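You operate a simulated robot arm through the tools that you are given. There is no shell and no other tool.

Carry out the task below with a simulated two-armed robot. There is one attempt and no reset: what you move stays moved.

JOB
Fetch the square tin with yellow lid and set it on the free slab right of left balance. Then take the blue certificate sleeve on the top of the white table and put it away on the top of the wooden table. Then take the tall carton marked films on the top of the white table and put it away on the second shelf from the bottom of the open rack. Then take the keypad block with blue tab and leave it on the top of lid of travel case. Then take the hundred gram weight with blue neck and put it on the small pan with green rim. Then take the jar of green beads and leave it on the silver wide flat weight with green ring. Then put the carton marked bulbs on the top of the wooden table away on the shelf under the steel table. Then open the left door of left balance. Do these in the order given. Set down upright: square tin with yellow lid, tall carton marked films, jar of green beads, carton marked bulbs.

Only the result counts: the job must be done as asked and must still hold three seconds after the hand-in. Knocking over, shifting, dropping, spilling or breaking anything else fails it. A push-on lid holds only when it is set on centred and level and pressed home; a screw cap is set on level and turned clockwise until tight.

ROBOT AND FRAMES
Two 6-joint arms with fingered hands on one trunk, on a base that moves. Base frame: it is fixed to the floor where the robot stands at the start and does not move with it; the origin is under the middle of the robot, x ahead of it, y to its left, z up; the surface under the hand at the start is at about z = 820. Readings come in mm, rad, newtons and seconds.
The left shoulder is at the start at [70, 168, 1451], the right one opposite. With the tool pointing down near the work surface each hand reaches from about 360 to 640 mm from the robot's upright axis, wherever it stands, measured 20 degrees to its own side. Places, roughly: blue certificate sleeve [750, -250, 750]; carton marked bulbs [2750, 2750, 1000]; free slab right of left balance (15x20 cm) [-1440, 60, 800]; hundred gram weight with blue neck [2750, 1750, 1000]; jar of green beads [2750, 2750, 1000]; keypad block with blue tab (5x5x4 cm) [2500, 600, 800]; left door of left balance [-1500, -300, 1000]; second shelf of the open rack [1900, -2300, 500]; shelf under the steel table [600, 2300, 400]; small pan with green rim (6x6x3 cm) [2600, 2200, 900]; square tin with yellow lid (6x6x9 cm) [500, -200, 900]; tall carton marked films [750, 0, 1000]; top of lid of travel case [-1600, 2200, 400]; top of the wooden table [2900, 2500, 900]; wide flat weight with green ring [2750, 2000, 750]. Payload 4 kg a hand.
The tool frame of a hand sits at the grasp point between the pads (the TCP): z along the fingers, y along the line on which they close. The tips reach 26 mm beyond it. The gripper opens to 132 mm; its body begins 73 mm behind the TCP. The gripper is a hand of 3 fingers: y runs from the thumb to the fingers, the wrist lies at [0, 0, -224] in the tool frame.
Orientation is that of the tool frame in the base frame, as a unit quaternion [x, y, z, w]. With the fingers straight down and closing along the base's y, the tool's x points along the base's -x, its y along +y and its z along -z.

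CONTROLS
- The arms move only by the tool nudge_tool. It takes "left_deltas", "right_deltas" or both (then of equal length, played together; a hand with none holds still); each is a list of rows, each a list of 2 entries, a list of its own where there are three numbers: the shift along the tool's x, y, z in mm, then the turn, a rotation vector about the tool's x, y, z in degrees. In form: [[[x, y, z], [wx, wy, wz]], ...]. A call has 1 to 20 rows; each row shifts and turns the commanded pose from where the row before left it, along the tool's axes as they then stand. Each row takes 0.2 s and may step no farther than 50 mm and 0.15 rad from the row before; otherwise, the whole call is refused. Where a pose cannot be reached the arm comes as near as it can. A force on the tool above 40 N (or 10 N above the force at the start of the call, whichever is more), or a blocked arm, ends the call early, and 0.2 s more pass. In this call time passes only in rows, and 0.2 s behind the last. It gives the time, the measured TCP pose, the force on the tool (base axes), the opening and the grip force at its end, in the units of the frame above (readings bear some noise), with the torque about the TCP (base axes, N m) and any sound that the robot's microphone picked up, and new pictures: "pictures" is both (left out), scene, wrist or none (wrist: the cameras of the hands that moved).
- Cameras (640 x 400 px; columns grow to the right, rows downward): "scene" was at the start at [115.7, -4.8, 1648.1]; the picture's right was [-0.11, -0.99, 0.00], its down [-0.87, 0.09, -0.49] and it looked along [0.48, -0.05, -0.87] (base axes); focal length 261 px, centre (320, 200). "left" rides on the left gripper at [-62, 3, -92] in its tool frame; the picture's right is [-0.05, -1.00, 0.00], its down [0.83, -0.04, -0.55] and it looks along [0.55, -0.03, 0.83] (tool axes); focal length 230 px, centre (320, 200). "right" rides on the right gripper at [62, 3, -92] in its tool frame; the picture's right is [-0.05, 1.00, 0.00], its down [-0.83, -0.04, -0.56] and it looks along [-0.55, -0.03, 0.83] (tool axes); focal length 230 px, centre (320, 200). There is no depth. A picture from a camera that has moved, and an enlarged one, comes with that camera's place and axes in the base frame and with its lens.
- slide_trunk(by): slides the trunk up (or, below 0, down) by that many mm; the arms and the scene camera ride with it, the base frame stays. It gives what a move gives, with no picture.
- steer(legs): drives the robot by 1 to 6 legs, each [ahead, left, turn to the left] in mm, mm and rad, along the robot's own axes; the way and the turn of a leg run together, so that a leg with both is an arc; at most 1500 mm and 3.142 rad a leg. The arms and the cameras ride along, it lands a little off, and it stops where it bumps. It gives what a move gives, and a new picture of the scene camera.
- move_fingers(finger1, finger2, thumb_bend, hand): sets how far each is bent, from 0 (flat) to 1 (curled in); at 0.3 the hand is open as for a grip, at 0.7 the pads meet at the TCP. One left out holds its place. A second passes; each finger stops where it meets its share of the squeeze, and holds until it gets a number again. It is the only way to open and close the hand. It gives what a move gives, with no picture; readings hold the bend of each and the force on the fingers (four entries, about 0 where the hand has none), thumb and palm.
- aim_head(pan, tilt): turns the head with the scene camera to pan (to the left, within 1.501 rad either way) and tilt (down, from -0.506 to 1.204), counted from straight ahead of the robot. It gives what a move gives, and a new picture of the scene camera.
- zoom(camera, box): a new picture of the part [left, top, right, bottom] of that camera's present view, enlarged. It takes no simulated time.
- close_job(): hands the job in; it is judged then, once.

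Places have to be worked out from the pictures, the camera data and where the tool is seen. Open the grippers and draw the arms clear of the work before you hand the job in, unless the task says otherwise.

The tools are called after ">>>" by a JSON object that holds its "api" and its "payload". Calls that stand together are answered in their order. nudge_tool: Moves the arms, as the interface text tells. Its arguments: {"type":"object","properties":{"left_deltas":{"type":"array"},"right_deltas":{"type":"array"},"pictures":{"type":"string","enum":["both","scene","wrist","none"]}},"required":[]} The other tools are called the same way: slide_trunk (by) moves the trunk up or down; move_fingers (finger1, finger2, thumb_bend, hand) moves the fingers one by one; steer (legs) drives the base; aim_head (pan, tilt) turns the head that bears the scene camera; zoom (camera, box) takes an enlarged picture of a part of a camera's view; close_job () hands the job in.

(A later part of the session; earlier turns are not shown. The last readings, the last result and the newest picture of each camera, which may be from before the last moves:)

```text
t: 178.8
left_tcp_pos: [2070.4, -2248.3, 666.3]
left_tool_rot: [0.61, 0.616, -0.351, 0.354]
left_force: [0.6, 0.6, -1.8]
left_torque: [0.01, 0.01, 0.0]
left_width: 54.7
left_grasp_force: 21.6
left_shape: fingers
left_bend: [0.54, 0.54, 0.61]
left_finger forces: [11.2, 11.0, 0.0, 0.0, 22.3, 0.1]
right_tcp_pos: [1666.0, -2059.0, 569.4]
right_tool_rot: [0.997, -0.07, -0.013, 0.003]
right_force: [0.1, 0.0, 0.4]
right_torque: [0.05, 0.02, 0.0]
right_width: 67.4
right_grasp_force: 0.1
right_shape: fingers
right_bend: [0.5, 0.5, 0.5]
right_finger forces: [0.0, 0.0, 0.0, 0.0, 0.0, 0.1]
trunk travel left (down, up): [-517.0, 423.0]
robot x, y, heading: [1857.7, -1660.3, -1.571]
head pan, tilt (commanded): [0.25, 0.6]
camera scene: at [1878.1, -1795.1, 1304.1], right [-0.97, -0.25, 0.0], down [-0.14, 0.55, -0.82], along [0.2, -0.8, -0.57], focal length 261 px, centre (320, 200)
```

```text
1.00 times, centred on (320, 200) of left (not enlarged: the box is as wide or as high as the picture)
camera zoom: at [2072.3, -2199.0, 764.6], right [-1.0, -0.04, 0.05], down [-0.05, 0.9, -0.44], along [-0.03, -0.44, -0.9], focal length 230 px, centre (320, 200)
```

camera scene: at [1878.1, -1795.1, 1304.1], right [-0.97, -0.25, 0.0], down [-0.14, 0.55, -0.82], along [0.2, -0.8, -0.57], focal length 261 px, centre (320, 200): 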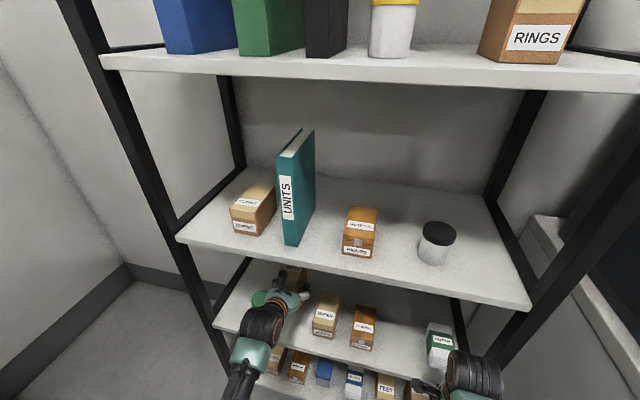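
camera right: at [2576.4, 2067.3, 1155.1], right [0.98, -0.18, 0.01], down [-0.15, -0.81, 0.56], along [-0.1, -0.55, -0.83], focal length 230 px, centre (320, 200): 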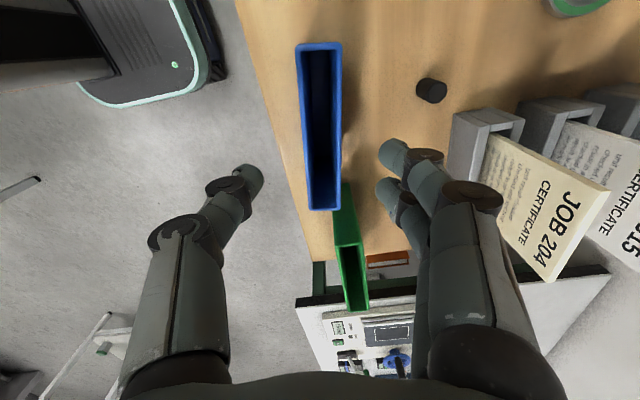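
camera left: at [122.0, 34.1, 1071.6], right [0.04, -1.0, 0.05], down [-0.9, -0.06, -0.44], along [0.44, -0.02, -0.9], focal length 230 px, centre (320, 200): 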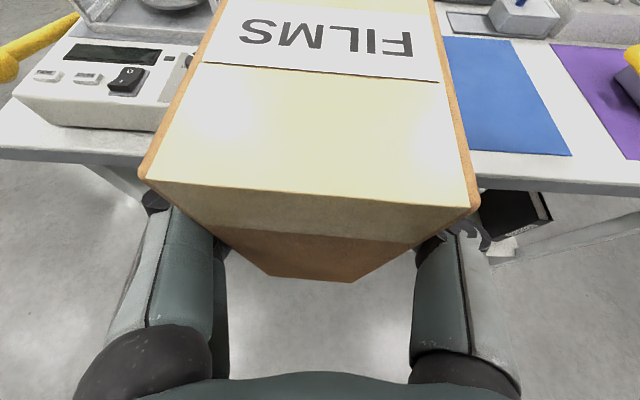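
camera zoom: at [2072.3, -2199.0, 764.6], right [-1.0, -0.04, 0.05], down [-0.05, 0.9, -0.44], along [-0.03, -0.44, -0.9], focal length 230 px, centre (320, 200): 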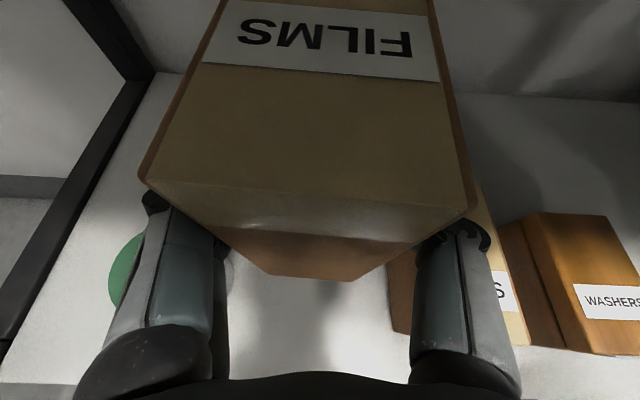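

Clear all round. I lower 20 mm so the wrist stays well under the shelf above, then push straight in by 122 mm with the arm.

>>> {"api": "slide_trunk", "payload": {"by": -20}}

>>> {"api": "nudge_tool", "payload": {"left_deltas": [[[-20.3, 0, 35.2], [0, 0, 0]], [[-20.3, 0, 35.2], [0, 0, 0]], [[-20.3, 0, 35.2], [0, 0, 0]]], "pictures": "both"}}

```text
t: 179.5
left_tcp_pos: [2070.0, -2248.1, 646.3]
left_tool_rot: [0.61, 0.616, -0.351, 0.354]
left_force: [0.4, 0.8, -1.7]
left_torque: [0.02, -0.04, 0.0]
left_width: 54.7
left_grasp_force: 22.3
left_shape: fingers
left_bend: [0.54, 0.54, 0.61]
left_finger forces: [11.3, 11.1, 0.0, 0.0, 22.1, 0.1]
right_tcp_pos: [1666.3, -2056.9, 548.9]
right_tool_rot: [0.997, -0.069, -0.013, 0.003]
right_force: [-1.2, -0.6, -0.6]
right_torque: [-0.02, 0.01, 0.01]
right_width: 67.2
right_grasp_force: 0.0
right_shape: fingers
right_bend: [0.5, 0.5, 0.5]
right_finger forces: [0.0, 0.1, 0.1, 0.0, 0.0, 0.1]
trunk travel left (down, up): [-497.0, 443.0]
robot x, y, heading: [1857.4, -1657.5, -1.571]
head pan, tilt (commanded): [0.25, 0.6]
```

```text
t: 180.3
left_tcp_pos: [2071.4, -2369.1, 644.1]
left_tool_rot: [0.61, 0.616, -0.351, 0.354]
left_force: [0.5, -0.2, -0.8]
left_torque: [0.03, -0.01, -0.01]
left_width: 54.5
left_grasp_force: 21.9
left_shape: fingers
left_bend: [0.54, 0.54, 0.61]
left_finger forces: [11.2, 11.1, 0.1, 0.0, 22.1, 0.0]
right_tcp_pos: [1664.9, -2058.0, 548.3]
right_tool_rot: [0.998, -0.069, -0.012, 0.002]
right_force: [0.1, -0.4, -0.2]
right_torque: [0.02, -0.02, -0.02]
right_width: 67.2
right_grasp_force: 0.0
right_shape: fingers
right_bend: [0.5, 0.5, 0.5]
right_finger forces: [0.0, 0.0, 0.1, 0.0, 0.1, 0.0]
trunk travel left (down, up): [-497.0, 443.0]
robot x, y, heading: [1856.4, -1655.6, -1.573]
head pan, tilt (commanded): [0.25, 0.6]
camera scene: at [1878.0, -1795.0, 1284.1], right [-0.97, -0.25, 0.0], down [-0.14, 0.55, -0.82], along [0.2, -0.8, -0.57], focal length 261 px, centre (320, 200)
camera left: at [2073.5, -2319.7, 743.0], right [-1.0, -0.04, 0.05], down [-0.05, 0.9, -0.44], along [-0.02, -0.44, -0.9], focal length 230 px, centre (320, 200)
```

scene: 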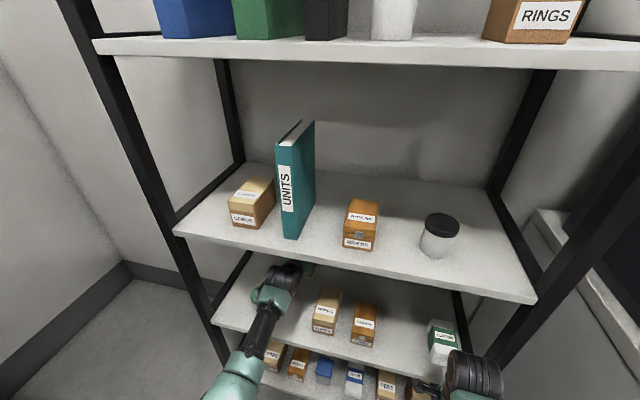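
left: 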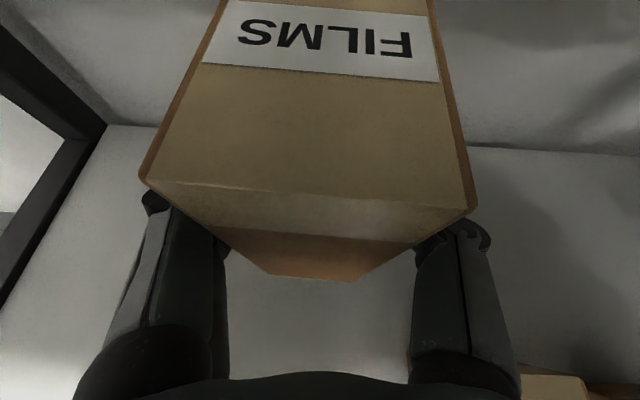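

Carton is behind the neighbours now. I go 30 mm deeper and 5 mm left for margin, then lower with the trunk.

>>> {"api": "nudge_tool", "payload": {"left_deltas": [[[-15, 5, 26], [0, 0, 0]]], "pictures": "none"}}

>>> {"api": "slide_trunk", "payload": {"by": -60}}

>>> {"api": "zoom", "payload": {"camera": "left", "box": [0, 0, 640, 400]}}

>>> {"api": "zoom", "payload": {"camera": "scene", "box": [190, 200, 470, 390]}}

```text
t: 180.7
left_tcp_pos: [2076.1, -2399.2, 643.7]
left_tool_rot: [0.609, 0.617, -0.349, 0.354]
left_force: [-0.3, -0.4, -1.8]
left_torque: [0.04, -0.01, -0.02]
left_width: 54.6
left_grasp_force: 22.4
left_shape: fingers
left_bend: [0.54, 0.54, 0.61]
left_finger forces: [11.3, 11.1, 0.1, 0.0, 22.2, 0.1]
right_tcp_pos: [1666.1, -2058.7, 548.3]
right_tool_rot: [0.997, -0.07, -0.012, 0.003]
right_force: [0.6, 0.8, -0.1]
right_torque: [-0.03, 0.0, -0.01]
right_width: 67.1
right_grasp_force: 0.1
right_shape: fingers
right_bend: [0.5, 0.5, 0.5]
right_finger forces: [0.0, 0.1, 0.0, 0.0, 0.0, 0.1]
trunk travel left (down, up): [-497.0, 443.0]
robot x, y, heading: [1854.4, -1659.5, -1.574]
head pan, tilt (commanded): [0.25, 0.6]
```

```text
t: 181.7
left_tcp_pos: [2076.2, -2400.7, 600.5]
left_tool_rot: [0.605, 0.611, -0.359, 0.363]
left_force: [-0.2, 0.1, 31.6]
left_torque: [-0.58, -0.16, 0.09]
left_width: 54.6
left_grasp_force: 23.5
left_shape: fingers
left_bend: [0.54, 0.54, 0.61]
left_finger forces: [11.7, 11.8, 0.0, 0.0, 23.4, 0.0]
right_tcp_pos: [1663.9, -2055.6, 491.5]
right_tool_rot: [0.997, -0.07, -0.012, 0.005]
right_force: [0.1, 0.0, -0.2]
right_torque: [0.0, 0.01, -0.02]
right_width: 67.3
right_grasp_force: 0.0
right_shape: fingers
right_bend: [0.5, 0.5, 0.5]
right_finger forces: [0.0, 0.0, 0.0, 0.0, 0.0, 0.0]
trunk travel left (down, up): [-437.0, 503.0]
robot x, y, heading: [1858.3, -1659.8, -1.575]
head pan, tilt (commanded): [0.25, 0.6]
```

```text
1.00 times, centred on (320, 200) of left (not enlarged: the box is as wide or as high as the picture)
camera zoom: at [2077.7, -2348.7, 697.3], right [-1.0, -0.03, 0.05], down [-0.05, 0.88, -0.46], along [-0.02, -0.47, -0.89], focal length 230 px, centre (320, 200)
```

zoom: 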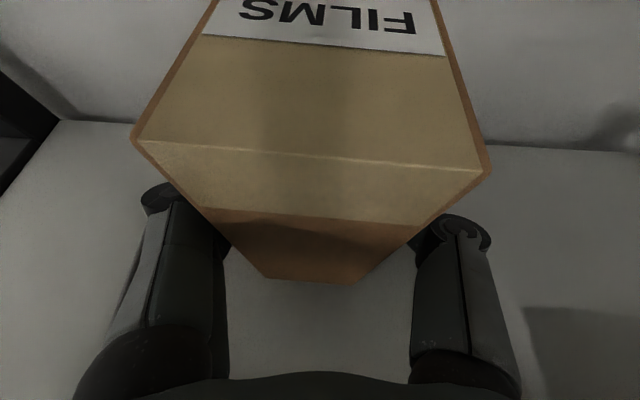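

```text
2.11 times, centred on (330, 295) of scene
camera zoom: at [1876.4, -1787.9, 1225.5], right [-0.97, -0.25, 0.0], down [-0.14, 0.54, -0.83], along [0.2, -0.8, -0.56], focal length 550 px, centre (299, 0)
```

zoom: 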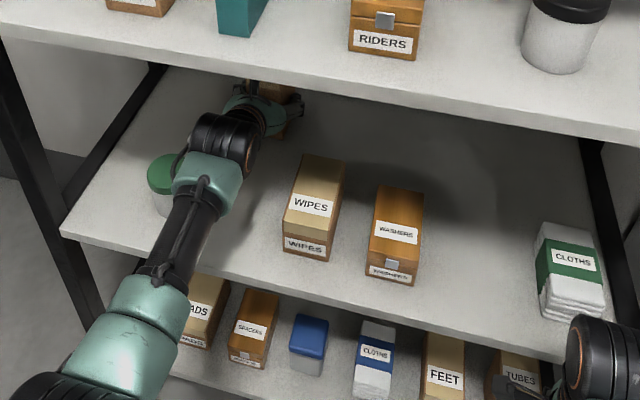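

The carton met the shelf early (31 N upward), so the shelf is at about z 535. I raise the trunk 15 mm to take the load off, then check.

>>> {"api": "slide_trunk", "payload": {"by": 15}}

>>> {"api": "zoom", "payload": {"camera": "left", "box": [0, 0, 640, 400]}}

```text
t: 182.3
left_tcp_pos: [2076.4, -2398.7, 600.7]
left_tool_rot: [0.609, 0.617, -0.35, 0.355]
left_force: [-0.8, -2.8, 11.7]
left_torque: [-0.29, -0.07, -0.05]
left_width: 54.3
left_grasp_force: 23.1
left_shape: fingers
left_bend: [0.54, 0.54, 0.61]
left_finger forces: [11.5, 11.2, 0.1, 0.0, 23.1, 0.0]
right_tcp_pos: [1664.7, -2057.7, 505.4]
right_tool_rot: [0.997, -0.069, -0.012, 0.004]
right_force: [-0.5, 0.3, -0.3]
right_torque: [-0.01, -0.03, 0.01]
right_width: 67.2
right_grasp_force: 0.0
right_shape: fingers
right_bend: [0.5, 0.5, 0.5]
right_finger forces: [0.0, 0.0, 0.0, 0.0, 0.1, 0.0]
trunk travel left (down, up): [-452.0, 488.0]
robot x, y, heading: [1856.8, -1660.2, -1.575]
head pan, tilt (commanded): [0.25, 0.6]
```

```text
1.00 times, centred on (320, 200) of left (not enlarged: the box is as wide or as high as the picture)
camera zoom: at [2078.0, -2348.8, 700.0], right [-1.0, -0.04, 0.04], down [-0.05, 0.9, -0.44], along [-0.02, -0.44, -0.9], focal length 230 px, centre (320, 200)
```

zoom: 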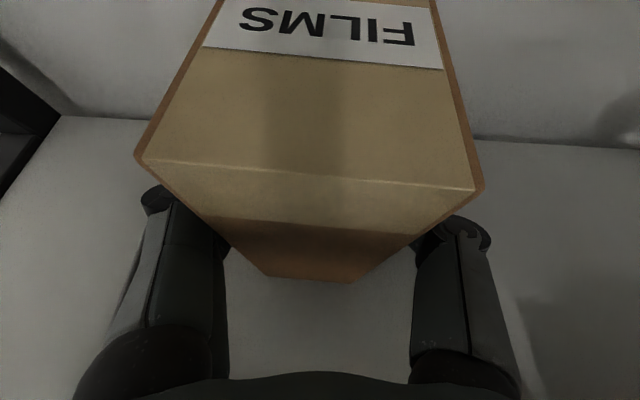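

Still 12 N; I ease up 6 mm more and then open the left hand a little so the carton settles flat.

>>> {"api": "slide_trunk", "payload": {"by": 6}}

>>> {"api": "move_fingers", "payload": {"hand": "left", "finger1": 0.49, "finger2": 0.49, "thumb_bend": 0.52}}

>>> {"api": "zoom", "payload": {"camera": "left", "box": [0, 0, 640, 400]}}

```text
t: 182.8
left_tcp_pos: [2076.5, -2397.1, 602.3]
left_tool_rot: [0.611, 0.617, -0.349, 0.352]
left_force: [-0.6, 0.8, -0.6]
left_torque: [-0.01, 0.01, 0.03]
left_width: 54.5
left_grasp_force: 22.7
left_shape: fingers
left_bend: [0.54, 0.54, 0.61]
left_finger forces: [11.7, 10.9, 0.1, 0.0, 22.5, 0.0]
right_tcp_pos: [1665.9, -2057.1, 510.5]
right_tool_rot: [0.998, -0.069, -0.012, 0.004]
right_force: [0.0, -0.4, 0.1]
right_torque: [-0.02, -0.02, 0.01]
right_width: 67.3
right_grasp_force: 0.1
right_shape: fingers
right_bend: [0.5, 0.5, 0.5]
right_finger forces: [0.0, 0.0, 0.0, 0.1, 0.0, 0.1]
trunk travel left (down, up): [-458.0, 482.0]
robot x, y, heading: [1853.0, -1661.4, -1.569]
head pan, tilt (commanded): [0.25, 0.6]
```

```text
t: 183.8
left_tcp_pos: [2077.8, -2399.4, 605.5]
left_tool_rot: [0.609, 0.616, -0.352, 0.355]
left_force: [-0.5, 0.1, 0.6]
left_torque: [-0.03, 0.04, -0.01]
left_width: 66.0
left_grasp_force: 0.1
left_shape: fingers
left_bend: [0.49, 0.49, 0.52]
left_finger forces: [0.2, 0.0, 0.1, 0.1, 0.1, 0.0]
right_tcp_pos: [1665.2, -2057.7, 510.6]
right_tool_rot: [0.997, -0.07, -0.013, 0.004]
right_force: [-0.6, -0.1, 0.7]
right_torque: [0.02, 0.0, 0.03]
right_width: 67.3
right_grasp_force: 0.0
right_shape: fingers
right_bend: [0.5, 0.5, 0.5]
right_finger forces: [0.1, 0.0, 0.0, 0.0, 0.0, 0.1]
trunk travel left (down, up): [-458.0, 482.0]
robot x, y, heading: [1855.1, -1660.9, -1.57]
head pan, tilt (commanded): [0.25, 0.6]
```

```text
1.00 times, centred on (320, 200) of left (not enlarged: the box is as wide or as high as the picture)
camera zoom: at [2078.5, -2349.5, 705.2], right [-1.0, -0.04, 0.05], down [-0.05, 0.9, -0.44], along [-0.03, -0.44, -0.9], focal length 230 px, centre (320, 200)
```

zoom: 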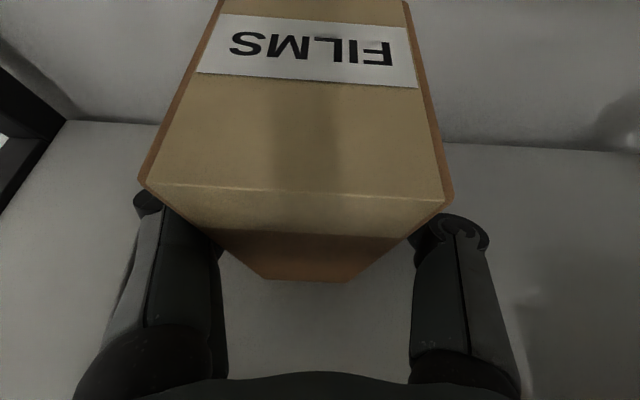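

The carton stands on the shelf. I open a bit wider and withdraw along the tool axis.

>>> {"api": "move_fingers", "payload": {"hand": "left", "finger1": 0.44, "finger2": 0.44, "thumb_bend": 0.48}}

>>> {"api": "nudge_tool", "payload": {"left_deltas": [[[0, 2, -15], [0, 0, 0]], [[0, 0, -30], [0, 0, 0]], [[0, 0, -40], [0, 0, 0]]], "pictures": "both"}}

```text
t: 184.8
left_tcp_pos: [2075.3, -2399.9, 606.2]
left_tool_rot: [0.61, 0.615, -0.352, 0.354]
left_force: [0.6, 0.5, -0.5]
left_torque: [0.0, 0.03, -0.03]
left_width: 80.8
left_grasp_force: 0.1
left_shape: fingers
left_bend: [0.44, 0.44, 0.48]
left_finger forces: [0.1, 0.0, 0.1, 0.0, 0.0, 0.0]
right_tcp_pos: [1665.2, -2057.5, 508.6]
right_tool_rot: [0.997, -0.07, -0.012, 0.004]
right_force: [-0.7, 0.5, 0.3]
right_torque: [0.01, 0.0, -0.01]
right_width: 67.2
right_grasp_force: 0.1
right_shape: fingers
right_bend: [0.5, 0.5, 0.5]
right_finger forces: [0.0, 0.0, 0.0, 0.1, 0.0, 0.0]
trunk travel left (down, up): [-458.0, 482.0]
robot x, y, heading: [1859.1, -1658.3, -1.573]
head pan, tilt (commanded): [0.25, 0.6]
```

```text
t: 185.7
left_tcp_pos: [2078.2, -2325.2, 651.4]
left_tool_rot: [0.61, 0.616, -0.351, 0.354]
left_force: [0.1, 0.0, 0.4]
left_torque: [0.03, -0.03, 0.01]
left_width: 80.6
left_grasp_force: 0.0
left_shape: fingers
left_bend: [0.44, 0.44, 0.48]
left_finger forces: [0.0, 0.0, 0.0, 0.1, 0.0, 0.0]
right_tcp_pos: [1665.7, -2057.6, 511.3]
right_tool_rot: [0.998, -0.069, -0.012, 0.003]
right_force: [-0.4, -0.4, -0.2]
right_torque: [0.04, -0.02, 0.0]
right_width: 67.4
right_grasp_force: 0.0
right_shape: fingers
right_bend: [0.5, 0.5, 0.5]
right_finger forces: [0.1, 0.0, 0.1, 0.0, 0.0, 0.1]
trunk travel left (down, up): [-458.0, 482.0]
robot x, y, heading: [1858.5, -1660.5, -1.57]
head pan, tilt (commanded): [0.25, 0.6]
camera scene: at [1878.0, -1792.8, 1245.4], right [-0.97, -0.25, 0.0], down [-0.14, 0.55, -0.83], along [0.2, -0.8, -0.56], focal length 261 px, centre (320, 200)
camera left: at [2080.6, -2275.5, 749.9], right [-1.0, -0.04, 0.05], down [-0.05, 0.9, -0.44], along [-0.02, -0.44, -0.9], focal length 230 px, centre (320, 200)
```

scene: 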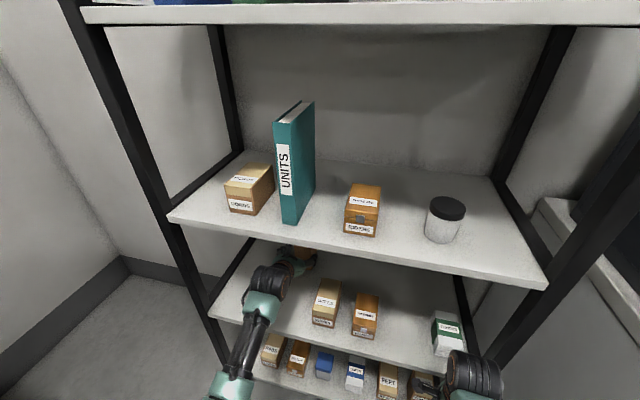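
left: 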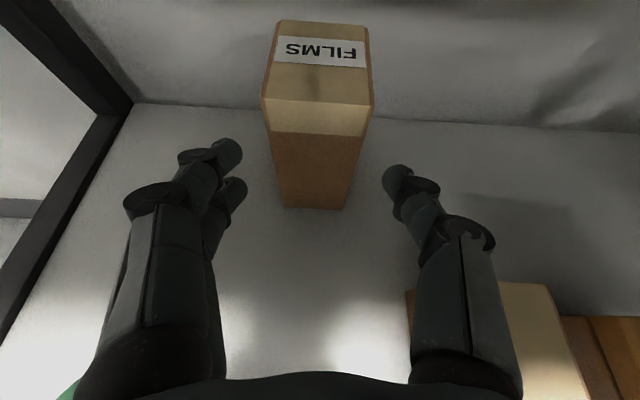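

The FILMS carton stands upright on the second shelf. I close the empty fingers to make the hand narrow, rise a bit, and back out of the rack.

>>> {"api": "move_fingers", "payload": {"hand": "left", "finger1": 0.6, "finger2": 0.6, "thumb_bend": 0.6}}

>>> {"api": "slide_trunk", "payload": {"by": 30}}

>>> {"api": "steer", "payload": {"legs": [[-350, 0, 0]]}}

>>> {"api": "zoom", "payload": {"camera": "scene", "box": [200, 180, 460, 350]}}

```text
t: 186.7
left_tcp_pos: [2078.5, -2325.9, 649.2]
left_tool_rot: [0.61, 0.616, -0.352, 0.354]
left_force: [0.0, -0.1, -0.2]
left_torque: [0.01, 0.04, -0.02]
left_width: 35.8
left_grasp_force: 0.1
left_shape: fingers
left_bend: [0.6, 0.6, 0.6]
left_finger forces: [0.1, 0.0, 0.1, 0.0, 0.1, 0.0]
right_tcp_pos: [1665.5, -2058.3, 510.4]
right_tool_rot: [0.997, -0.07, -0.012, 0.003]
right_force: [-0.1, 0.0, -0.6]
right_torque: [0.03, 0.02, 0.03]
right_width: 67.8
right_grasp_force: 0.0
right_shape: fingers
right_bend: [0.5, 0.5, 0.5]
right_finger forces: [0.1, 0.1, 0.0, 0.0, 0.0, 0.0]
trunk travel left (down, up): [-458.0, 482.0]
robot x, y, heading: [1854.1, -1663.4, -1.572]
head pan, tilt (commanded): [0.25, 0.6]
```

```text
t: 187.4
left_tcp_pos: [2079.1, -2326.2, 679.0]
left_tool_rot: [0.61, 0.617, -0.35, 0.354]
left_force: [0.3, -0.5, 0.3]
left_torque: [0.0, 0.05, -0.01]
left_width: 35.4
left_grasp_force: 0.0
left_shape: fingers
left_bend: [0.6, 0.6, 0.6]
left_finger forces: [0.0, 0.0, 0.1, 0.0, 0.0, 0.1]
right_tcp_pos: [1664.7, -2058.4, 540.0]
right_tool_rot: [0.998, -0.069, -0.012, 0.003]
right_force: [-0.2, 0.3, 0.3]
right_torque: [-0.01, -0.02, 0.01]
right_width: 67.1
right_grasp_force: 0.1
right_shape: fingers
right_bend: [0.5, 0.5, 0.5]
right_finger forces: [0.0, 0.1, 0.0, 0.0, 0.0, 0.1]
trunk travel left (down, up): [-488.0, 452.0]
robot x, y, heading: [1855.7, -1666.0, -1.575]
head pan, tilt (commanded): [0.25, 0.6]
```

```text
t: 189.7
left_tcp_pos: [2082.6, -1977.6, 680.8]
left_tool_rot: [0.608, 0.617, -0.351, 0.356]
left_force: [0.7, 0.4, -0.9]
left_torque: [0.02, 0.0, 0.01]
left_width: 35.7
left_grasp_force: 0.0
left_shape: fingers
left_bend: [0.6, 0.6, 0.6]
left_finger forces: [0.0, 0.0, 0.0, 0.0, 0.1, 0.1]
right_tcp_pos: [1667.7, -1711.3, 540.2]
right_tool_rot: [0.998, -0.066, -0.013, 0.003]
right_force: [-0.5, 0.4, -0.2]
right_torque: [-0.01, -0.04, 0.03]
right_width: 67.3
right_grasp_force: 0.1
right_shape: fingers
right_bend: [0.5, 0.5, 0.5]
right_finger forces: [0.0, 0.0, 0.0, 0.0, 0.0, 0.0]
trunk travel left (down, up): [-488.0, 452.0]
robot x, y, heading: [1855.3, -1311.2, -1.566]
head pan, tilt (commanded): [0.25, 0.6]
camera scene: at [1878.1, -1445.9, 1275.4], right [-0.97, -0.25, 0.0], down [-0.14, 0.55, -0.83], along [0.21, -0.8, -0.56], focal length 261 px, centre (320, 200)
```

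scene: 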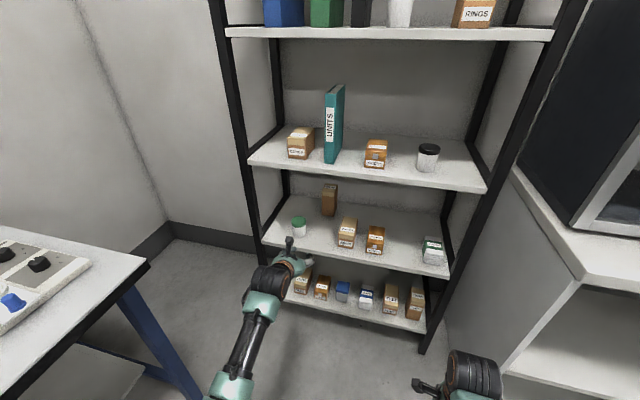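

```text
2.35 times, centred on (330, 265) of scene
camera zoom: at [1878.1, -1445.9, 1275.4], right [-0.97, -0.25, 0.0], down [-0.14, 0.55, -0.83], along [0.21, -0.8, -0.56], focal length 615 px, centre (296, 47)
```

zoom: 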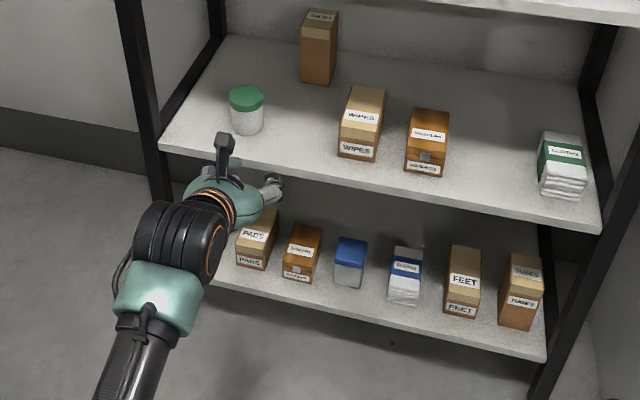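

FILMS stands properly and nothing else moved. Next is the keypad block: I raise the trunk, move away from the rack, turn to face +x and go up to the green-legged table.

>>> {"api": "slide_trunk", "payload": {"by": 350}}

>>> {"api": "steer", "payload": {"legs": [[0, -355, 0], [0, 0, 1.567], [0, 1400, 0], [0, 300, 0]]}}

>>> {"api": "aim_head", "payload": {"pan": 0.0, "tilt": 0.6}}

```text
t: 193.1
left_tcp_pos: [2081.8, -1978.0, 1030.5]
left_tool_rot: [0.608, 0.618, -0.35, 0.355]
left_force: [-0.4, 0.1, 0.4]
left_torque: [-0.04, 0.02, -0.01]
left_width: 35.8
left_grasp_force: 0.0
left_shape: fingers
left_bend: [0.6, 0.6, 0.6]
left_finger forces: [0.0, 0.0, 0.0, 0.0, 0.0, 0.0]
right_tcp_pos: [1665.3, -1712.9, 890.7]
right_tool_rot: [0.998, -0.066, -0.012, 0.004]
right_force: [0.2, 0.9, 0.4]
right_torque: [0.02, 0.0, 0.0]
right_width: 67.1
right_grasp_force: 0.0
right_shape: fingers
right_bend: [0.5, 0.5, 0.5]
right_finger forces: [0.0, 0.0, 0.0, 0.0, 0.1, 0.0]
trunk travel left (down, up): [-838.0, 102.0]
robot x, y, heading: [1855.2, -1313.6, -1.569]
head pan, tilt (commanded): [0.25, 0.6]
```

```text
t: 207.4
left_tcp_pos: [2229.7, 569.7, 1029.2]
left_tool_rot: [0.017, 0.866, -0.009, 0.5]
left_force: [0.7, 0.3, -0.7]
left_torque: [-0.04, 0.03, 0.01]
left_width: 35.3
left_grasp_force: 0.0
left_shape: fingers
left_bend: [0.6, 0.6, 0.6]
left_finger forces: [0.1, 0.0, 0.0, 0.0, 0.1, 0.1]
right_tcp_pos: [1941.9, 168.9, 890.8]
right_tool_rot: [0.77, 0.637, -0.006, 0.011]
right_force: [0.3, -0.5, -0.5]
right_torque: [0.0, -0.01, -0.01]
right_width: 67.5
right_grasp_force: 0.1
right_shape: fingers
right_bend: [0.5, 0.5, 0.5]
right_finger forces: [0.1, 0.0, 0.0, 0.1, 0.0, 0.0]
trunk travel left (down, up): [-838.0, 102.0]
robot x, y, heading: [1551.4, 381.4, -0.049]
head pan, tilt (commanded): [0.25, 0.6]
camera scene: at [1689.8, 396.1, 1625.3], right [0.2, -0.98, 0.0], down [-0.55, -0.11, -0.83], along [0.81, 0.17, -0.56], focal length 261 px, centre (320, 200)
```

scene: 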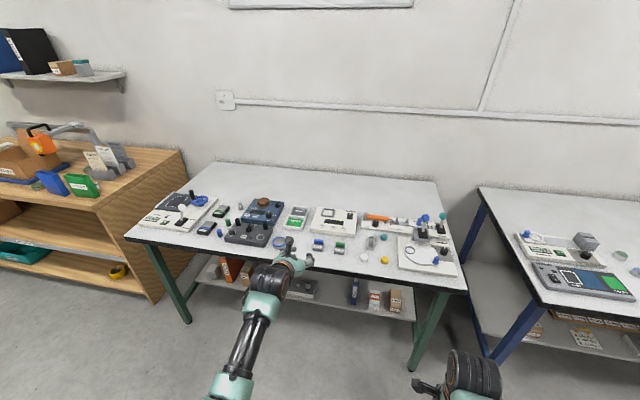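

```text
t: 208.2
left_tcp_pos: [2229.1, 571.1, 1030.4]
left_tool_rot: [0.016, 0.866, -0.01, 0.499]
left_force: [0.5, -0.3, 0.3]
left_torque: [-0.01, -0.04, 0.03]
left_width: 35.4
left_grasp_force: 0.1
left_shape: fingers
left_bend: [0.6, 0.6, 0.6]
left_finger forces: [0.0, 0.0, 0.0, 0.0, 0.0, 0.0]
right_tcp_pos: [1941.2, 171.0, 891.0]
right_tool_rot: [0.77, 0.637, -0.007, 0.012]
right_force: [-0.1, 0.1, 0.2]
right_torque: [0.03, -0.01, 0.0]
right_width: 67.4
right_grasp_force: 0.0
right_shape: fingers
right_bend: [0.5, 0.5, 0.5]
right_finger forces: [0.0, 0.0, 0.1, 0.1, 0.0, 0.0]
trunk travel left (down, up): [-838.0, 102.0]
robot x, y, heading: [1552.6, 384.5, -0.044]
head pan, tilt (commanded): [0.0, 0.6]
camera scene: at [1691.6, 377.2, 1625.3], right [-0.05, -1.0, 0.0], down [-0.56, 0.03, -0.82], along [0.82, -0.04, -0.57], focal length 261 px, centre (320, 200)
```

scene: 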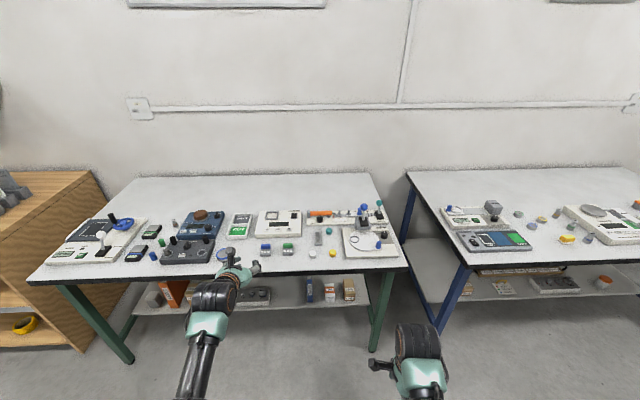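

Near [2500, 600] there are two small blocks, one bluish and one greenish. I zoom in to identify the keypad block with the blue tab.

>>> {"api": "zoom", "payload": {"camera": "scene", "box": [200, 195, 360, 275]}}

>>> {"api": "zoom", "payload": {"camera": "scene", "box": [100, 200, 240, 280]}}

```text
4.00 times, centred on (280, 235) of scene
camera zoom: at [1691.6, 377.2, 1625.3], right [-0.05, -1.0, 0.0], down [-0.56, 0.03, -0.82], along [0.82, -0.04, -0.57], focal length 1046 px, centre (480, 60)
```

zoom: 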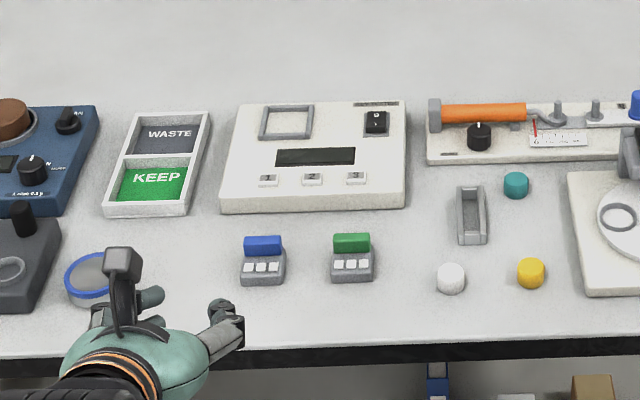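

```text
4.57 times, centred on (170, 240) of scene
camera zoom: at [1691.6, 377.2, 1625.3], right [-0.05, -1.0, 0.0], down [-0.56, 0.03, -0.82], along [0.82, -0.04, -0.57], focal length 1195 px, centre (1006, 17)
```

zoom: 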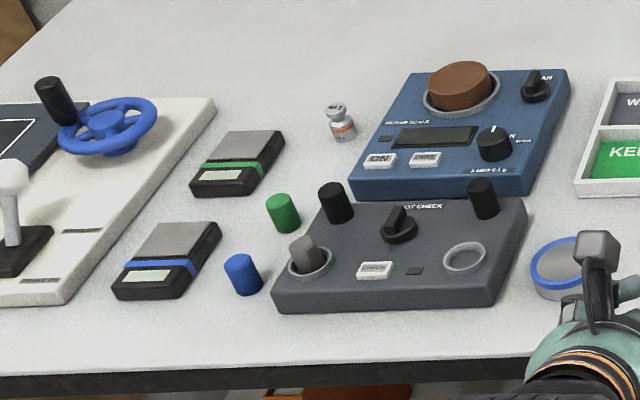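

The blue-tabbed keypad block is at about [2493, 568]. I draw the left hand back, and turn the right hand to close sideways while moving it forward and up.

>>> {"api": "nudge_tool", "payload": {"left_deltas": [[[18.7, 0, -32.5], [0, 0, 0]], [[18.7, 0, -32.5], [0, 0, 0]], [[18.7, 0, -32.5], [0, 0, 0]], [[0, 0, 0], [0, 0, 0]], [[0, 0, 0], [0, 0, 0]], [[0, 0, 0], [0, 0, 0]], [[0, 0, 0], [0, 0, 0]], [[0, 0, 0], [0, 0, 0]], [[0, 0, 0], [0, 0, 0]], [[0, 0, 0], [0, 0, 0]], [[0, 0, 0], [0, 0, 0]], [[0, 0, 0], [0, 0, 0]], [[0, 0, 0], [0, 0, 0]], [[0, 0, 0], [0, 0, 0]], [[0, 0, 0], [0, 0, 0]], [[0, 0, 0], [0, 0, 0]]], "right_deltas": [[[0, 0, 0], [0, 0, -8.2]], [[0, 0, 0], [0, 0, -8.2]], [[0, 0, 0], [0, 0, -8.2]], [[0, 0, 0], [0, 0, -8.2]], [[0, 0, 0], [0, 0, -8.2]], [[0, 0, 0], [0, 0, -8.2]], [[0, 0, 0], [0, 0, -8.2]], [[0, 0, 0], [0, 0, -8.2]], [[0, 0, 0], [0, 0, -8.2]], [[0, 0, 0], [0, 0, -8.2]], [[0, 0, 0], [0, 0, -8.2]], [[0, 0, 0], [0, 0, -8.2]], [[-40, 0, -25], [0, 0, 0]], [[-40, 0, -25], [0, 0, 0]], [[-40, 0, -25], [0, 0, 0]], [[-40, 0, -20], [0, 0, 0]]], "pictures": "none"}}

>>> {"api": "steer", "payload": {"legs": [[370, 385, 0.045]]}}

>>> {"api": "aim_head", "payload": {"pan": -0.35, "tilt": 0.9}}

>>> {"api": "zoom", "payload": {"camera": "right", "box": [0, 0, 640, 400]}}

```text
t: 211.6
left_tcp_pos: [2119.7, 574.9, 1028.8]
left_tool_rot: [0.016, 0.867, -0.009, 0.499]
left_force: [-0.8, 0.3, -0.1]
left_torque: [-0.02, 0.01, -0.01]
left_width: 35.8
left_grasp_force: 0.1
left_shape: fingers
left_bend: [0.6, 0.6, 0.6]
left_finger forces: [0.1, 0.0, 0.1, 0.0, 0.1, 0.1]
right_tcp_pos: [2102.1, 166.3, 982.9]
right_tool_rot: [0.021, 1.0, -0.014, 0.001]
right_force: [0.2, -0.1, -0.6]
right_torque: [0.0, 0.02, -0.01]
right_width: 67.2
right_grasp_force: 0.1
right_shape: fingers
right_bend: [0.5, 0.5, 0.5]
right_finger forces: [0.0, 0.0, 0.0, 0.0, 0.0, 0.1]
trunk travel left (down, up): [-838.0, 102.0]
robot x, y, heading: [1556.0, 384.1, -0.051]
head pan, tilt (commanded): [0.0, 0.6]
```

```text
t: 214.7
left_tcp_pos: [2493.1, 969.6, 1029.5]
left_tool_rot: [0.0, 0.866, 0.0, 0.499]
left_force: [-0.1, 0.1, -0.2]
left_torque: [-0.01, -0.02, -0.04]
left_width: 35.8
left_grasp_force: 0.0
left_shape: fingers
left_bend: [0.6, 0.6, 0.6]
left_finger forces: [0.0, 0.0, 0.0, 0.0, 0.0, 0.0]
right_tcp_pos: [2493.5, 560.6, 985.1]
right_tool_rot: [0.0, 1.0, -0.013, 0.003]
right_force: [-0.1, 0.5, 0.2]
right_torque: [-0.01, 0.0, -0.01]
right_width: 67.4
right_grasp_force: 0.1
right_shape: fingers
right_bend: [0.5, 0.5, 0.5]
right_finger forces: [0.0, 0.0, 0.0, 0.1, 0.0, 0.0]
trunk travel left (down, up): [-838.0, 102.0]
robot x, y, heading: [1936.4, 749.2, -0.009]
head pan, tilt (commanded): [0.0, 0.6]
camera scene: at [2075.1, 753.7, 1625.4], right [-0.01, -1.0, 0.0], down [-0.56, 0.01, -0.83], along [0.83, -0.01, -0.56], focal length 261 px, centre (320, 200)
```

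scene: 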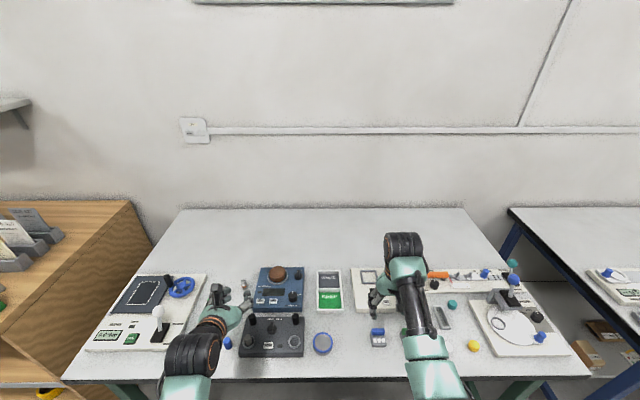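

```text
t: 215.5
left_tcp_pos: [2494.8, 970.0, 1030.6]
left_tool_rot: [0.0, 0.867, -0.001, 0.499]
left_force: [0.3, 0.4, -0.1]
left_torque: [-0.01, -0.02, 0.0]
left_width: 35.3
left_grasp_force: 0.1
left_shape: fingers
left_bend: [0.6, 0.6, 0.6]
left_finger forces: [0.1, 0.0, 0.0, 0.0, 0.0, 0.0]
right_tcp_pos: [2494.1, 561.1, 985.3]
right_tool_rot: [0.0, 1.0, -0.013, 0.001]
right_force: [-0.1, -0.9, 0.3]
right_torque: [-0.03, 0.02, 0.02]
right_width: 67.5
right_grasp_force: 0.1
right_shape: fingers
right_bend: [0.5, 0.5, 0.5]
right_finger forces: [0.1, 0.0, 0.1, 0.0, 0.0, 0.1]
trunk travel left (down, up): [-838.0, 102.0]
robot x, y, heading: [1937.3, 753.8, -0.01]
head pan, tilt (commanded): [-0.351, 0.901]
camera scene: at [2058.7, 729.1, 1600.5], right [-0.35, -0.94, 0.0], down [-0.73, 0.27, -0.62], along [0.58, -0.22, -0.78], focal length 261 px, centre (320, 200)
```

scene: 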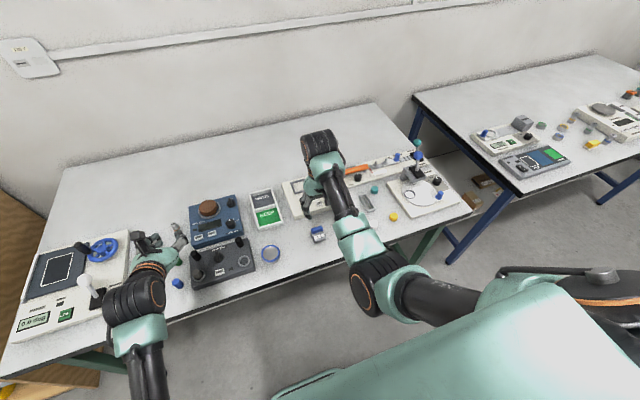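

```text
1.00 times, centred on (320, 200) of right (not enlarged: the box is as wide or as high as the picture)
camera zoom: at [2431.8, 566.8, 1076.2], right [0.05, 1.0, -0.03], down [0.83, -0.03, 0.56], along [0.56, -0.05, -0.83], focal length 230 px, centre (320, 200)
```

zoom: 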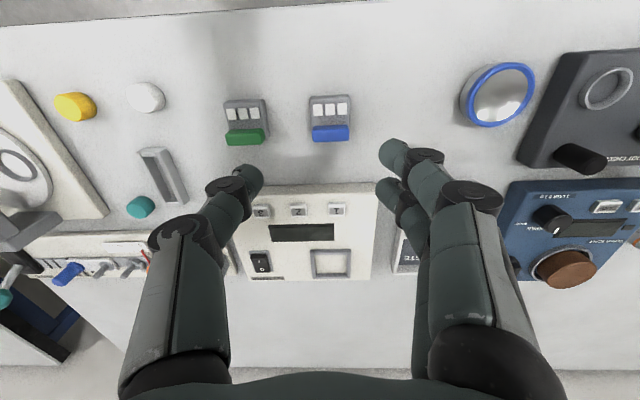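

The block is at about [2495, 569], the green one close beside it. I shift 10 mm over, remove a small tilt, and descend part-way to check.

>>> {"api": "nudge_tool", "payload": {"right_deltas": [[[0, 10, 20], [-1.5, 0, 0]], [[0, 0, 40], [0, 0, 0]], [[0, 0, 35], [0, 0, 0]]], "pictures": "wrist"}}

```text
t: 216.3
left_tcp_pos: [2494.7, 969.4, 1030.7]
left_tool_rot: [-0.001, 0.867, 0.0, 0.499]
left_force: [-0.6, 0.0, 0.0]
left_torque: [0.01, 0.03, 0.01]
left_width: 35.3
left_grasp_force: 0.0
left_shape: fingers
left_bend: [0.6, 0.6, 0.6]
left_finger forces: [0.0, 0.0, 0.0, 0.0, 0.0, 0.0]
right_tcp_pos: [2493.5, 570.2, 888.3]
right_tool_rot: [0.001, 1.0, 0.001, 0.002]
right_force: [0.7, -0.8, -0.6]
right_torque: [0.01, -0.03, 0.03]
right_width: 67.0
right_grasp_force: 0.0
right_shape: fingers
right_bend: [0.5, 0.5, 0.5]
right_finger forces: [0.1, 0.1, 0.1, 0.0, 0.1, 0.1]
trunk travel left (down, up): [-838.0, 102.0]
robot x, y, heading: [1935.8, 755.5, -0.013]
head pan, tilt (commanded): [-0.351, 0.901]
camera right: at [2431.3, 573.9, 979.1], right [0.05, 1.0, 0.0], down [0.83, -0.04, 0.56], along [0.56, -0.03, -0.83], focal length 230 px, centre (320, 200)
```

right: 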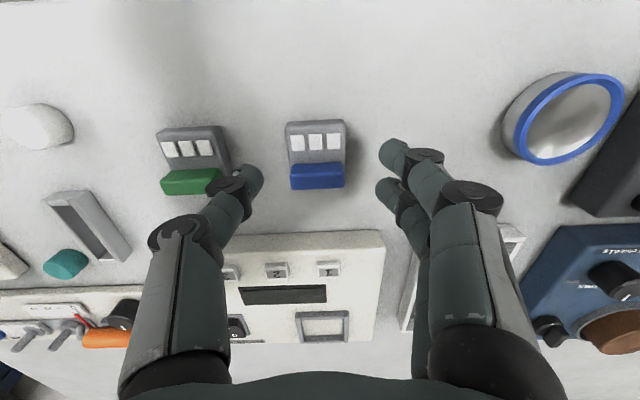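

The block is centred between thumb and fingers, the thumb about 8 mm clear of the green block. I go down to about z 848 and close.

>>> {"api": "nudge_tool", "payload": {"right_deltas": [[[0, 0, 20], [0, 0, 0]], [[0, 0, 12], [0, 0, 0]], [[0, 0, 8], [0, 0, 0]]], "pictures": "wrist"}}

```text
t: 217.1
left_tcp_pos: [2493.1, 971.7, 1030.2]
left_tool_rot: [-0.001, 0.867, 0.0, 0.499]
left_force: [0.9, 0.9, 0.0]
left_torque: [0.01, -0.04, -0.03]
left_width: 35.4
left_grasp_force: 0.0
left_shape: fingers
left_bend: [0.6, 0.6, 0.6]
left_finger forces: [0.0, 0.0, 0.0, 0.1, 0.0, 0.1]
right_tcp_pos: [2493.9, 569.9, 848.5]
right_tool_rot: [-0.001, 1.0, -0.001, 0.002]
right_force: [0.4, -0.1, -0.2]
right_torque: [-0.01, 0.01, -0.02]
right_width: 67.3
right_grasp_force: 0.2
right_shape: fingers
right_bend: [0.5, 0.5, 0.5]
right_finger forces: [0.1, 0.0, 0.0, 0.0, 0.0, 0.0]
trunk travel left (down, up): [-838.0, 102.0]
robot x, y, heading: [1937.6, 751.8, -0.007]
head pan, tilt (commanded): [-0.351, 0.901]
camera right: at [2431.8, 573.9, 940.6], right [0.05, 1.0, 0.0], down [0.83, -0.04, 0.56], along [0.56, -0.03, -0.83], focal length 230 px, centre (320, 200)
```

right: 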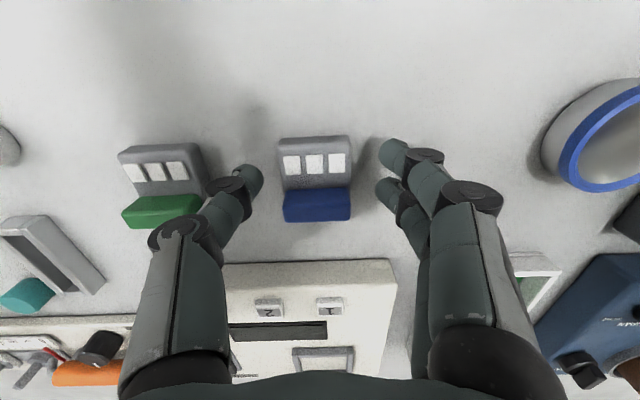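

Slightly forward of centre, so I shift 5 mm back toward me and close the hand on the block.

>>> {"api": "nudge_tool", "payload": {"right_deltas": [[[5, 0, 2], [0, 0, 0]]], "pictures": "none"}}

>>> {"api": "move_fingers", "payload": {"hand": "right", "finger1": 0.7, "finger2": 0.7, "thumb_bend": 0.7}}

>>> {"api": "nudge_tool", "payload": {"right_deltas": [[[0, 0, -15], [0, 0, 0]], [[0, 0, -30], [0, 0, 0]]], "pictures": "both"}}

```text
t: 217.5
left_tcp_pos: [2493.7, 971.0, 1030.3]
left_tool_rot: [-0.002, 0.866, 0.001, 0.499]
left_force: [1.1, -0.1, 0.1]
left_torque: [0.02, 0.0, -0.03]
left_width: 35.5
left_grasp_force: 0.1
left_shape: fingers
left_bend: [0.6, 0.6, 0.6]
left_finger forces: [0.1, 0.0, 0.0, 0.0, 0.1, 0.0]
right_tcp_pos: [2488.8, 571.5, 847.3]
right_tool_rot: [0.0, 1.0, 0.0, 0.003]
right_force: [0.2, -0.2, -0.2]
right_torque: [0.01, -0.02, 0.01]
right_width: 67.3
right_grasp_force: 0.0
right_shape: fingers
right_bend: [0.5, 0.5, 0.5]
right_finger forces: [0.1, 0.1, 0.1, 0.0, 0.0, 0.0]
trunk travel left (down, up): [-838.0, 102.0]
robot x, y, heading: [1932.2, 753.3, -0.01]
head pan, tilt (commanded): [-0.351, 0.901]
```

```text
t: 218.5
left_tcp_pos: [2493.7, 968.8, 1029.2]
left_tool_rot: [-0.001, 0.866, 0.001, 0.499]
left_force: [-0.6, 0.2, -1.4]
left_torque: [-0.01, 0.0, -0.04]
left_width: 35.5
left_grasp_force: 0.0
left_shape: fingers
left_bend: [0.6, 0.6, 0.6]
left_finger forces: [0.1, 0.0, 0.0, 0.0, 0.1, 0.1]
right_tcp_pos: [2488.8, 570.4, 847.5]
right_tool_rot: [0.0, 1.0, 0.0, 0.001]
right_force: [0.1, -0.5, -0.7]
right_torque: [0.01, 0.0, 0.0]
right_width: 6.3
right_grasp_force: 0.1
right_shape: fingers
right_bend: [0.7, 0.7, 0.7]
right_finger forces: [0.1, 0.0, 0.0, 0.0, 0.1, 0.0]
trunk travel left (down, up): [-838.0, 102.0]
robot x, y, heading: [1936.8, 753.9, -0.01]
head pan, tilt (commanded): [-0.351, 0.901]
```

```text
t: 219.1
left_tcp_pos: [2492.8, 971.0, 1030.7]
left_tool_rot: [-0.002, 0.866, 0.0, 0.5]
left_force: [-0.1, -0.7, -0.4]
left_torque: [-0.03, 0.01, 0.01]
left_width: 35.6
left_grasp_force: 0.0
left_shape: fingers
left_bend: [0.6, 0.6, 0.6]
left_finger forces: [0.0, 0.0, 0.0, 0.0, 0.0, 0.0]
right_tcp_pos: [2488.6, 571.1, 892.7]
right_tool_rot: [0.001, 1.0, 0.0, 0.002]
right_force: [-0.7, -0.2, 0.3]
right_torque: [0.03, -0.02, 0.01]
right_width: 6.0
right_grasp_force: 0.1
right_shape: fingers
right_bend: [0.7, 0.7, 0.7]
right_finger forces: [0.0, 0.1, 0.1, 0.0, 0.1, 0.0]
trunk travel left (down, up): [-838.0, 102.0]
robot x, y, heading: [1935.2, 750.5, -0.016]
head pan, tilt (commanded): [-0.351, 0.901]
camera scene: at [2057.7, 729.0, 1600.5], right [-0.35, -0.94, 0.0], down [-0.73, 0.28, -0.62], along [0.58, -0.22, -0.78], focal length 261 px, centre (320, 200)
camera right: at [2425.9, 574.0, 984.2], right [0.05, 1.0, 0.0], down [0.83, -0.04, 0.56], along [0.56, -0.03, -0.83], focal length 230 px, centre (320, 200)
```

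scene: 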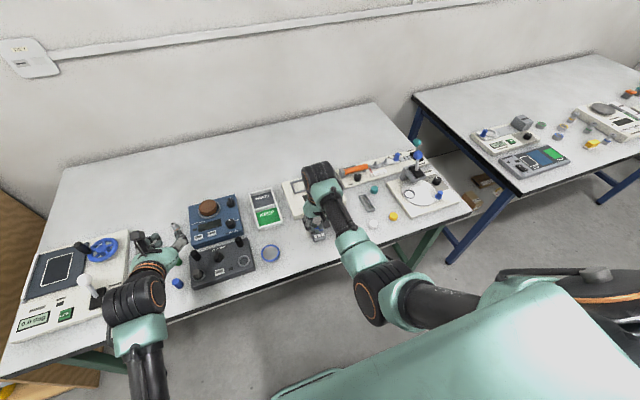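
right: 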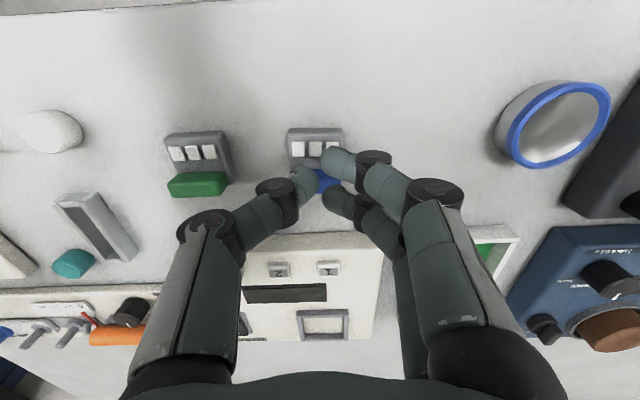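

The fingers closed above the block, so this table is lower (about z 780) and the block is untouched. I reopen the hand and re-measure.

>>> {"api": "move_fingers", "payload": {"hand": "right", "finger1": 0.5, "finger2": 0.5, "thumb_bend": 0.5}}

>>> {"api": "zoom", "payload": {"camera": "right", "box": [220, 90, 420, 215]}}

>>> {"api": "zoom", "payload": {"camera": "scene", "box": [270, 190, 390, 265]}}

```text
t: 220.1
left_tcp_pos: [2494.0, 969.9, 1030.4]
left_tool_rot: [-0.001, 0.866, 0.0, 0.5]
left_force: [-0.6, 0.0, 0.4]
left_torque: [-0.02, -0.01, -0.04]
left_width: 35.6
left_grasp_force: 0.2
left_shape: fingers
left_bend: [0.6, 0.6, 0.6]
left_finger forces: [0.0, 0.1, 0.0, 0.0, 0.0, 0.1]
right_tcp_pos: [2488.1, 570.2, 892.1]
right_tool_rot: [0.0, 1.0, 0.0, 0.002]
right_force: [-1.1, -0.2, 0.4]
right_torque: [-0.01, 0.0, 0.02]
right_width: 67.2
right_grasp_force: 0.0
right_shape: fingers
right_bend: [0.5, 0.5, 0.5]
right_finger forces: [0.0, 0.0, 0.2, 0.0, 0.1, 0.0]
trunk travel left (down, up): [-838.0, 102.0]
robot x, y, heading: [1935.1, 751.9, -0.008]
head pan, tilt (commanded): [-0.351, 0.901]
```

```text
3.20 times, centred on (320, 152) of right
camera zoom: at [2426.2, 573.9, 983.9], right [0.05, 1.0, 0.0], down [0.83, -0.04, 0.56], along [0.56, -0.03, -0.83], focal length 736 px, centre (320, 352)
```

zoom: 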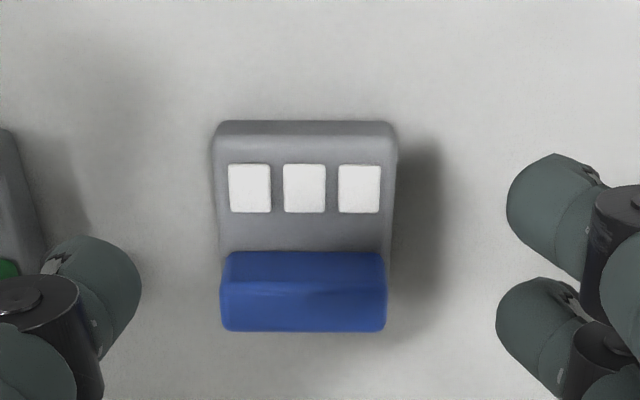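

```text
5.33 times, centred on (330, 228) of scene
camera zoom: at [2058.3, 728.7, 1600.5], right [-0.35, -0.94, 0.0], down [-0.73, 0.28, -0.62], along [0.58, -0.22, -0.78], focal length 1394 px, centre (267, 53)
```

zoom: 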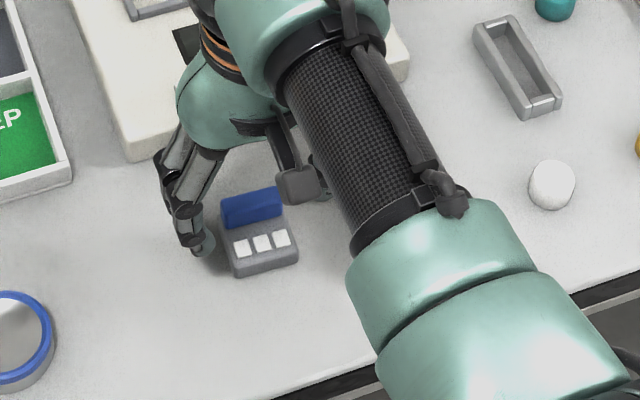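

Re-measured: the block centre is about [2507, 566], its body between z≈782 and 812 with the blue tab at the back. I move over it and lower in steps.

>>> {"api": "nudge_tool", "payload": {"right_deltas": [[[-18, -2, 20], [0, 0, 0]], [[0, 0, 25], [0, 0, 0]], [[0, 0, 15], [0, 0, 0]]], "pictures": "wrist"}}

```text
t: 220.9
left_tcp_pos: [2493.8, 970.5, 1029.8]
left_tool_rot: [-0.001, 0.866, 0.0, 0.5]
left_force: [0.3, -0.2, 0.5]
left_torque: [-0.03, 0.01, -0.01]
left_width: 35.5
left_grasp_force: 0.1
left_shape: fingers
left_bend: [0.6, 0.6, 0.6]
left_finger forces: [0.0, 0.0, 0.0, 0.1, 0.0, 0.0]
right_tcp_pos: [2507.1, 567.2, 833.9]
right_tool_rot: [0.001, 1.0, 0.001, 0.003]
right_force: [-0.1, 0.1, 0.0]
right_torque: [-0.01, -0.02, 0.03]
right_width: 67.1
right_grasp_force: 0.1
right_shape: fingers
right_bend: [0.5, 0.5, 0.5]
right_finger forces: [0.0, 0.0, 0.0, 0.0, 0.1, 0.1]
trunk travel left (down, up): [-838.0, 102.0]
robot x, y, heading: [1936.8, 752.7, -0.014]
head pan, tilt (commanded): [-0.351, 0.901]
camera right: at [2444.9, 570.7, 924.9], right [0.05, 1.0, 0.0], down [0.83, -0.04, 0.56], along [0.56, -0.03, -0.83], focal length 230 px, centre (320, 200)
```

right: 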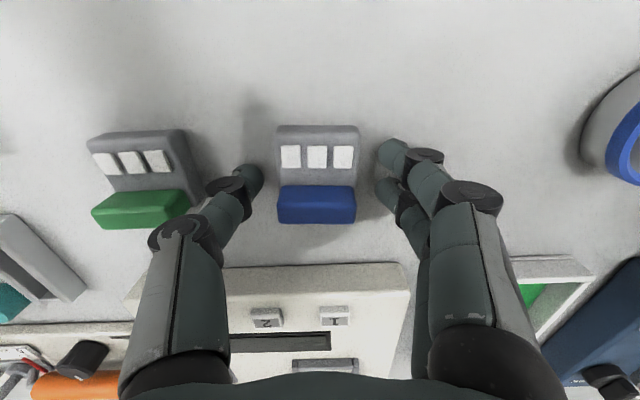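

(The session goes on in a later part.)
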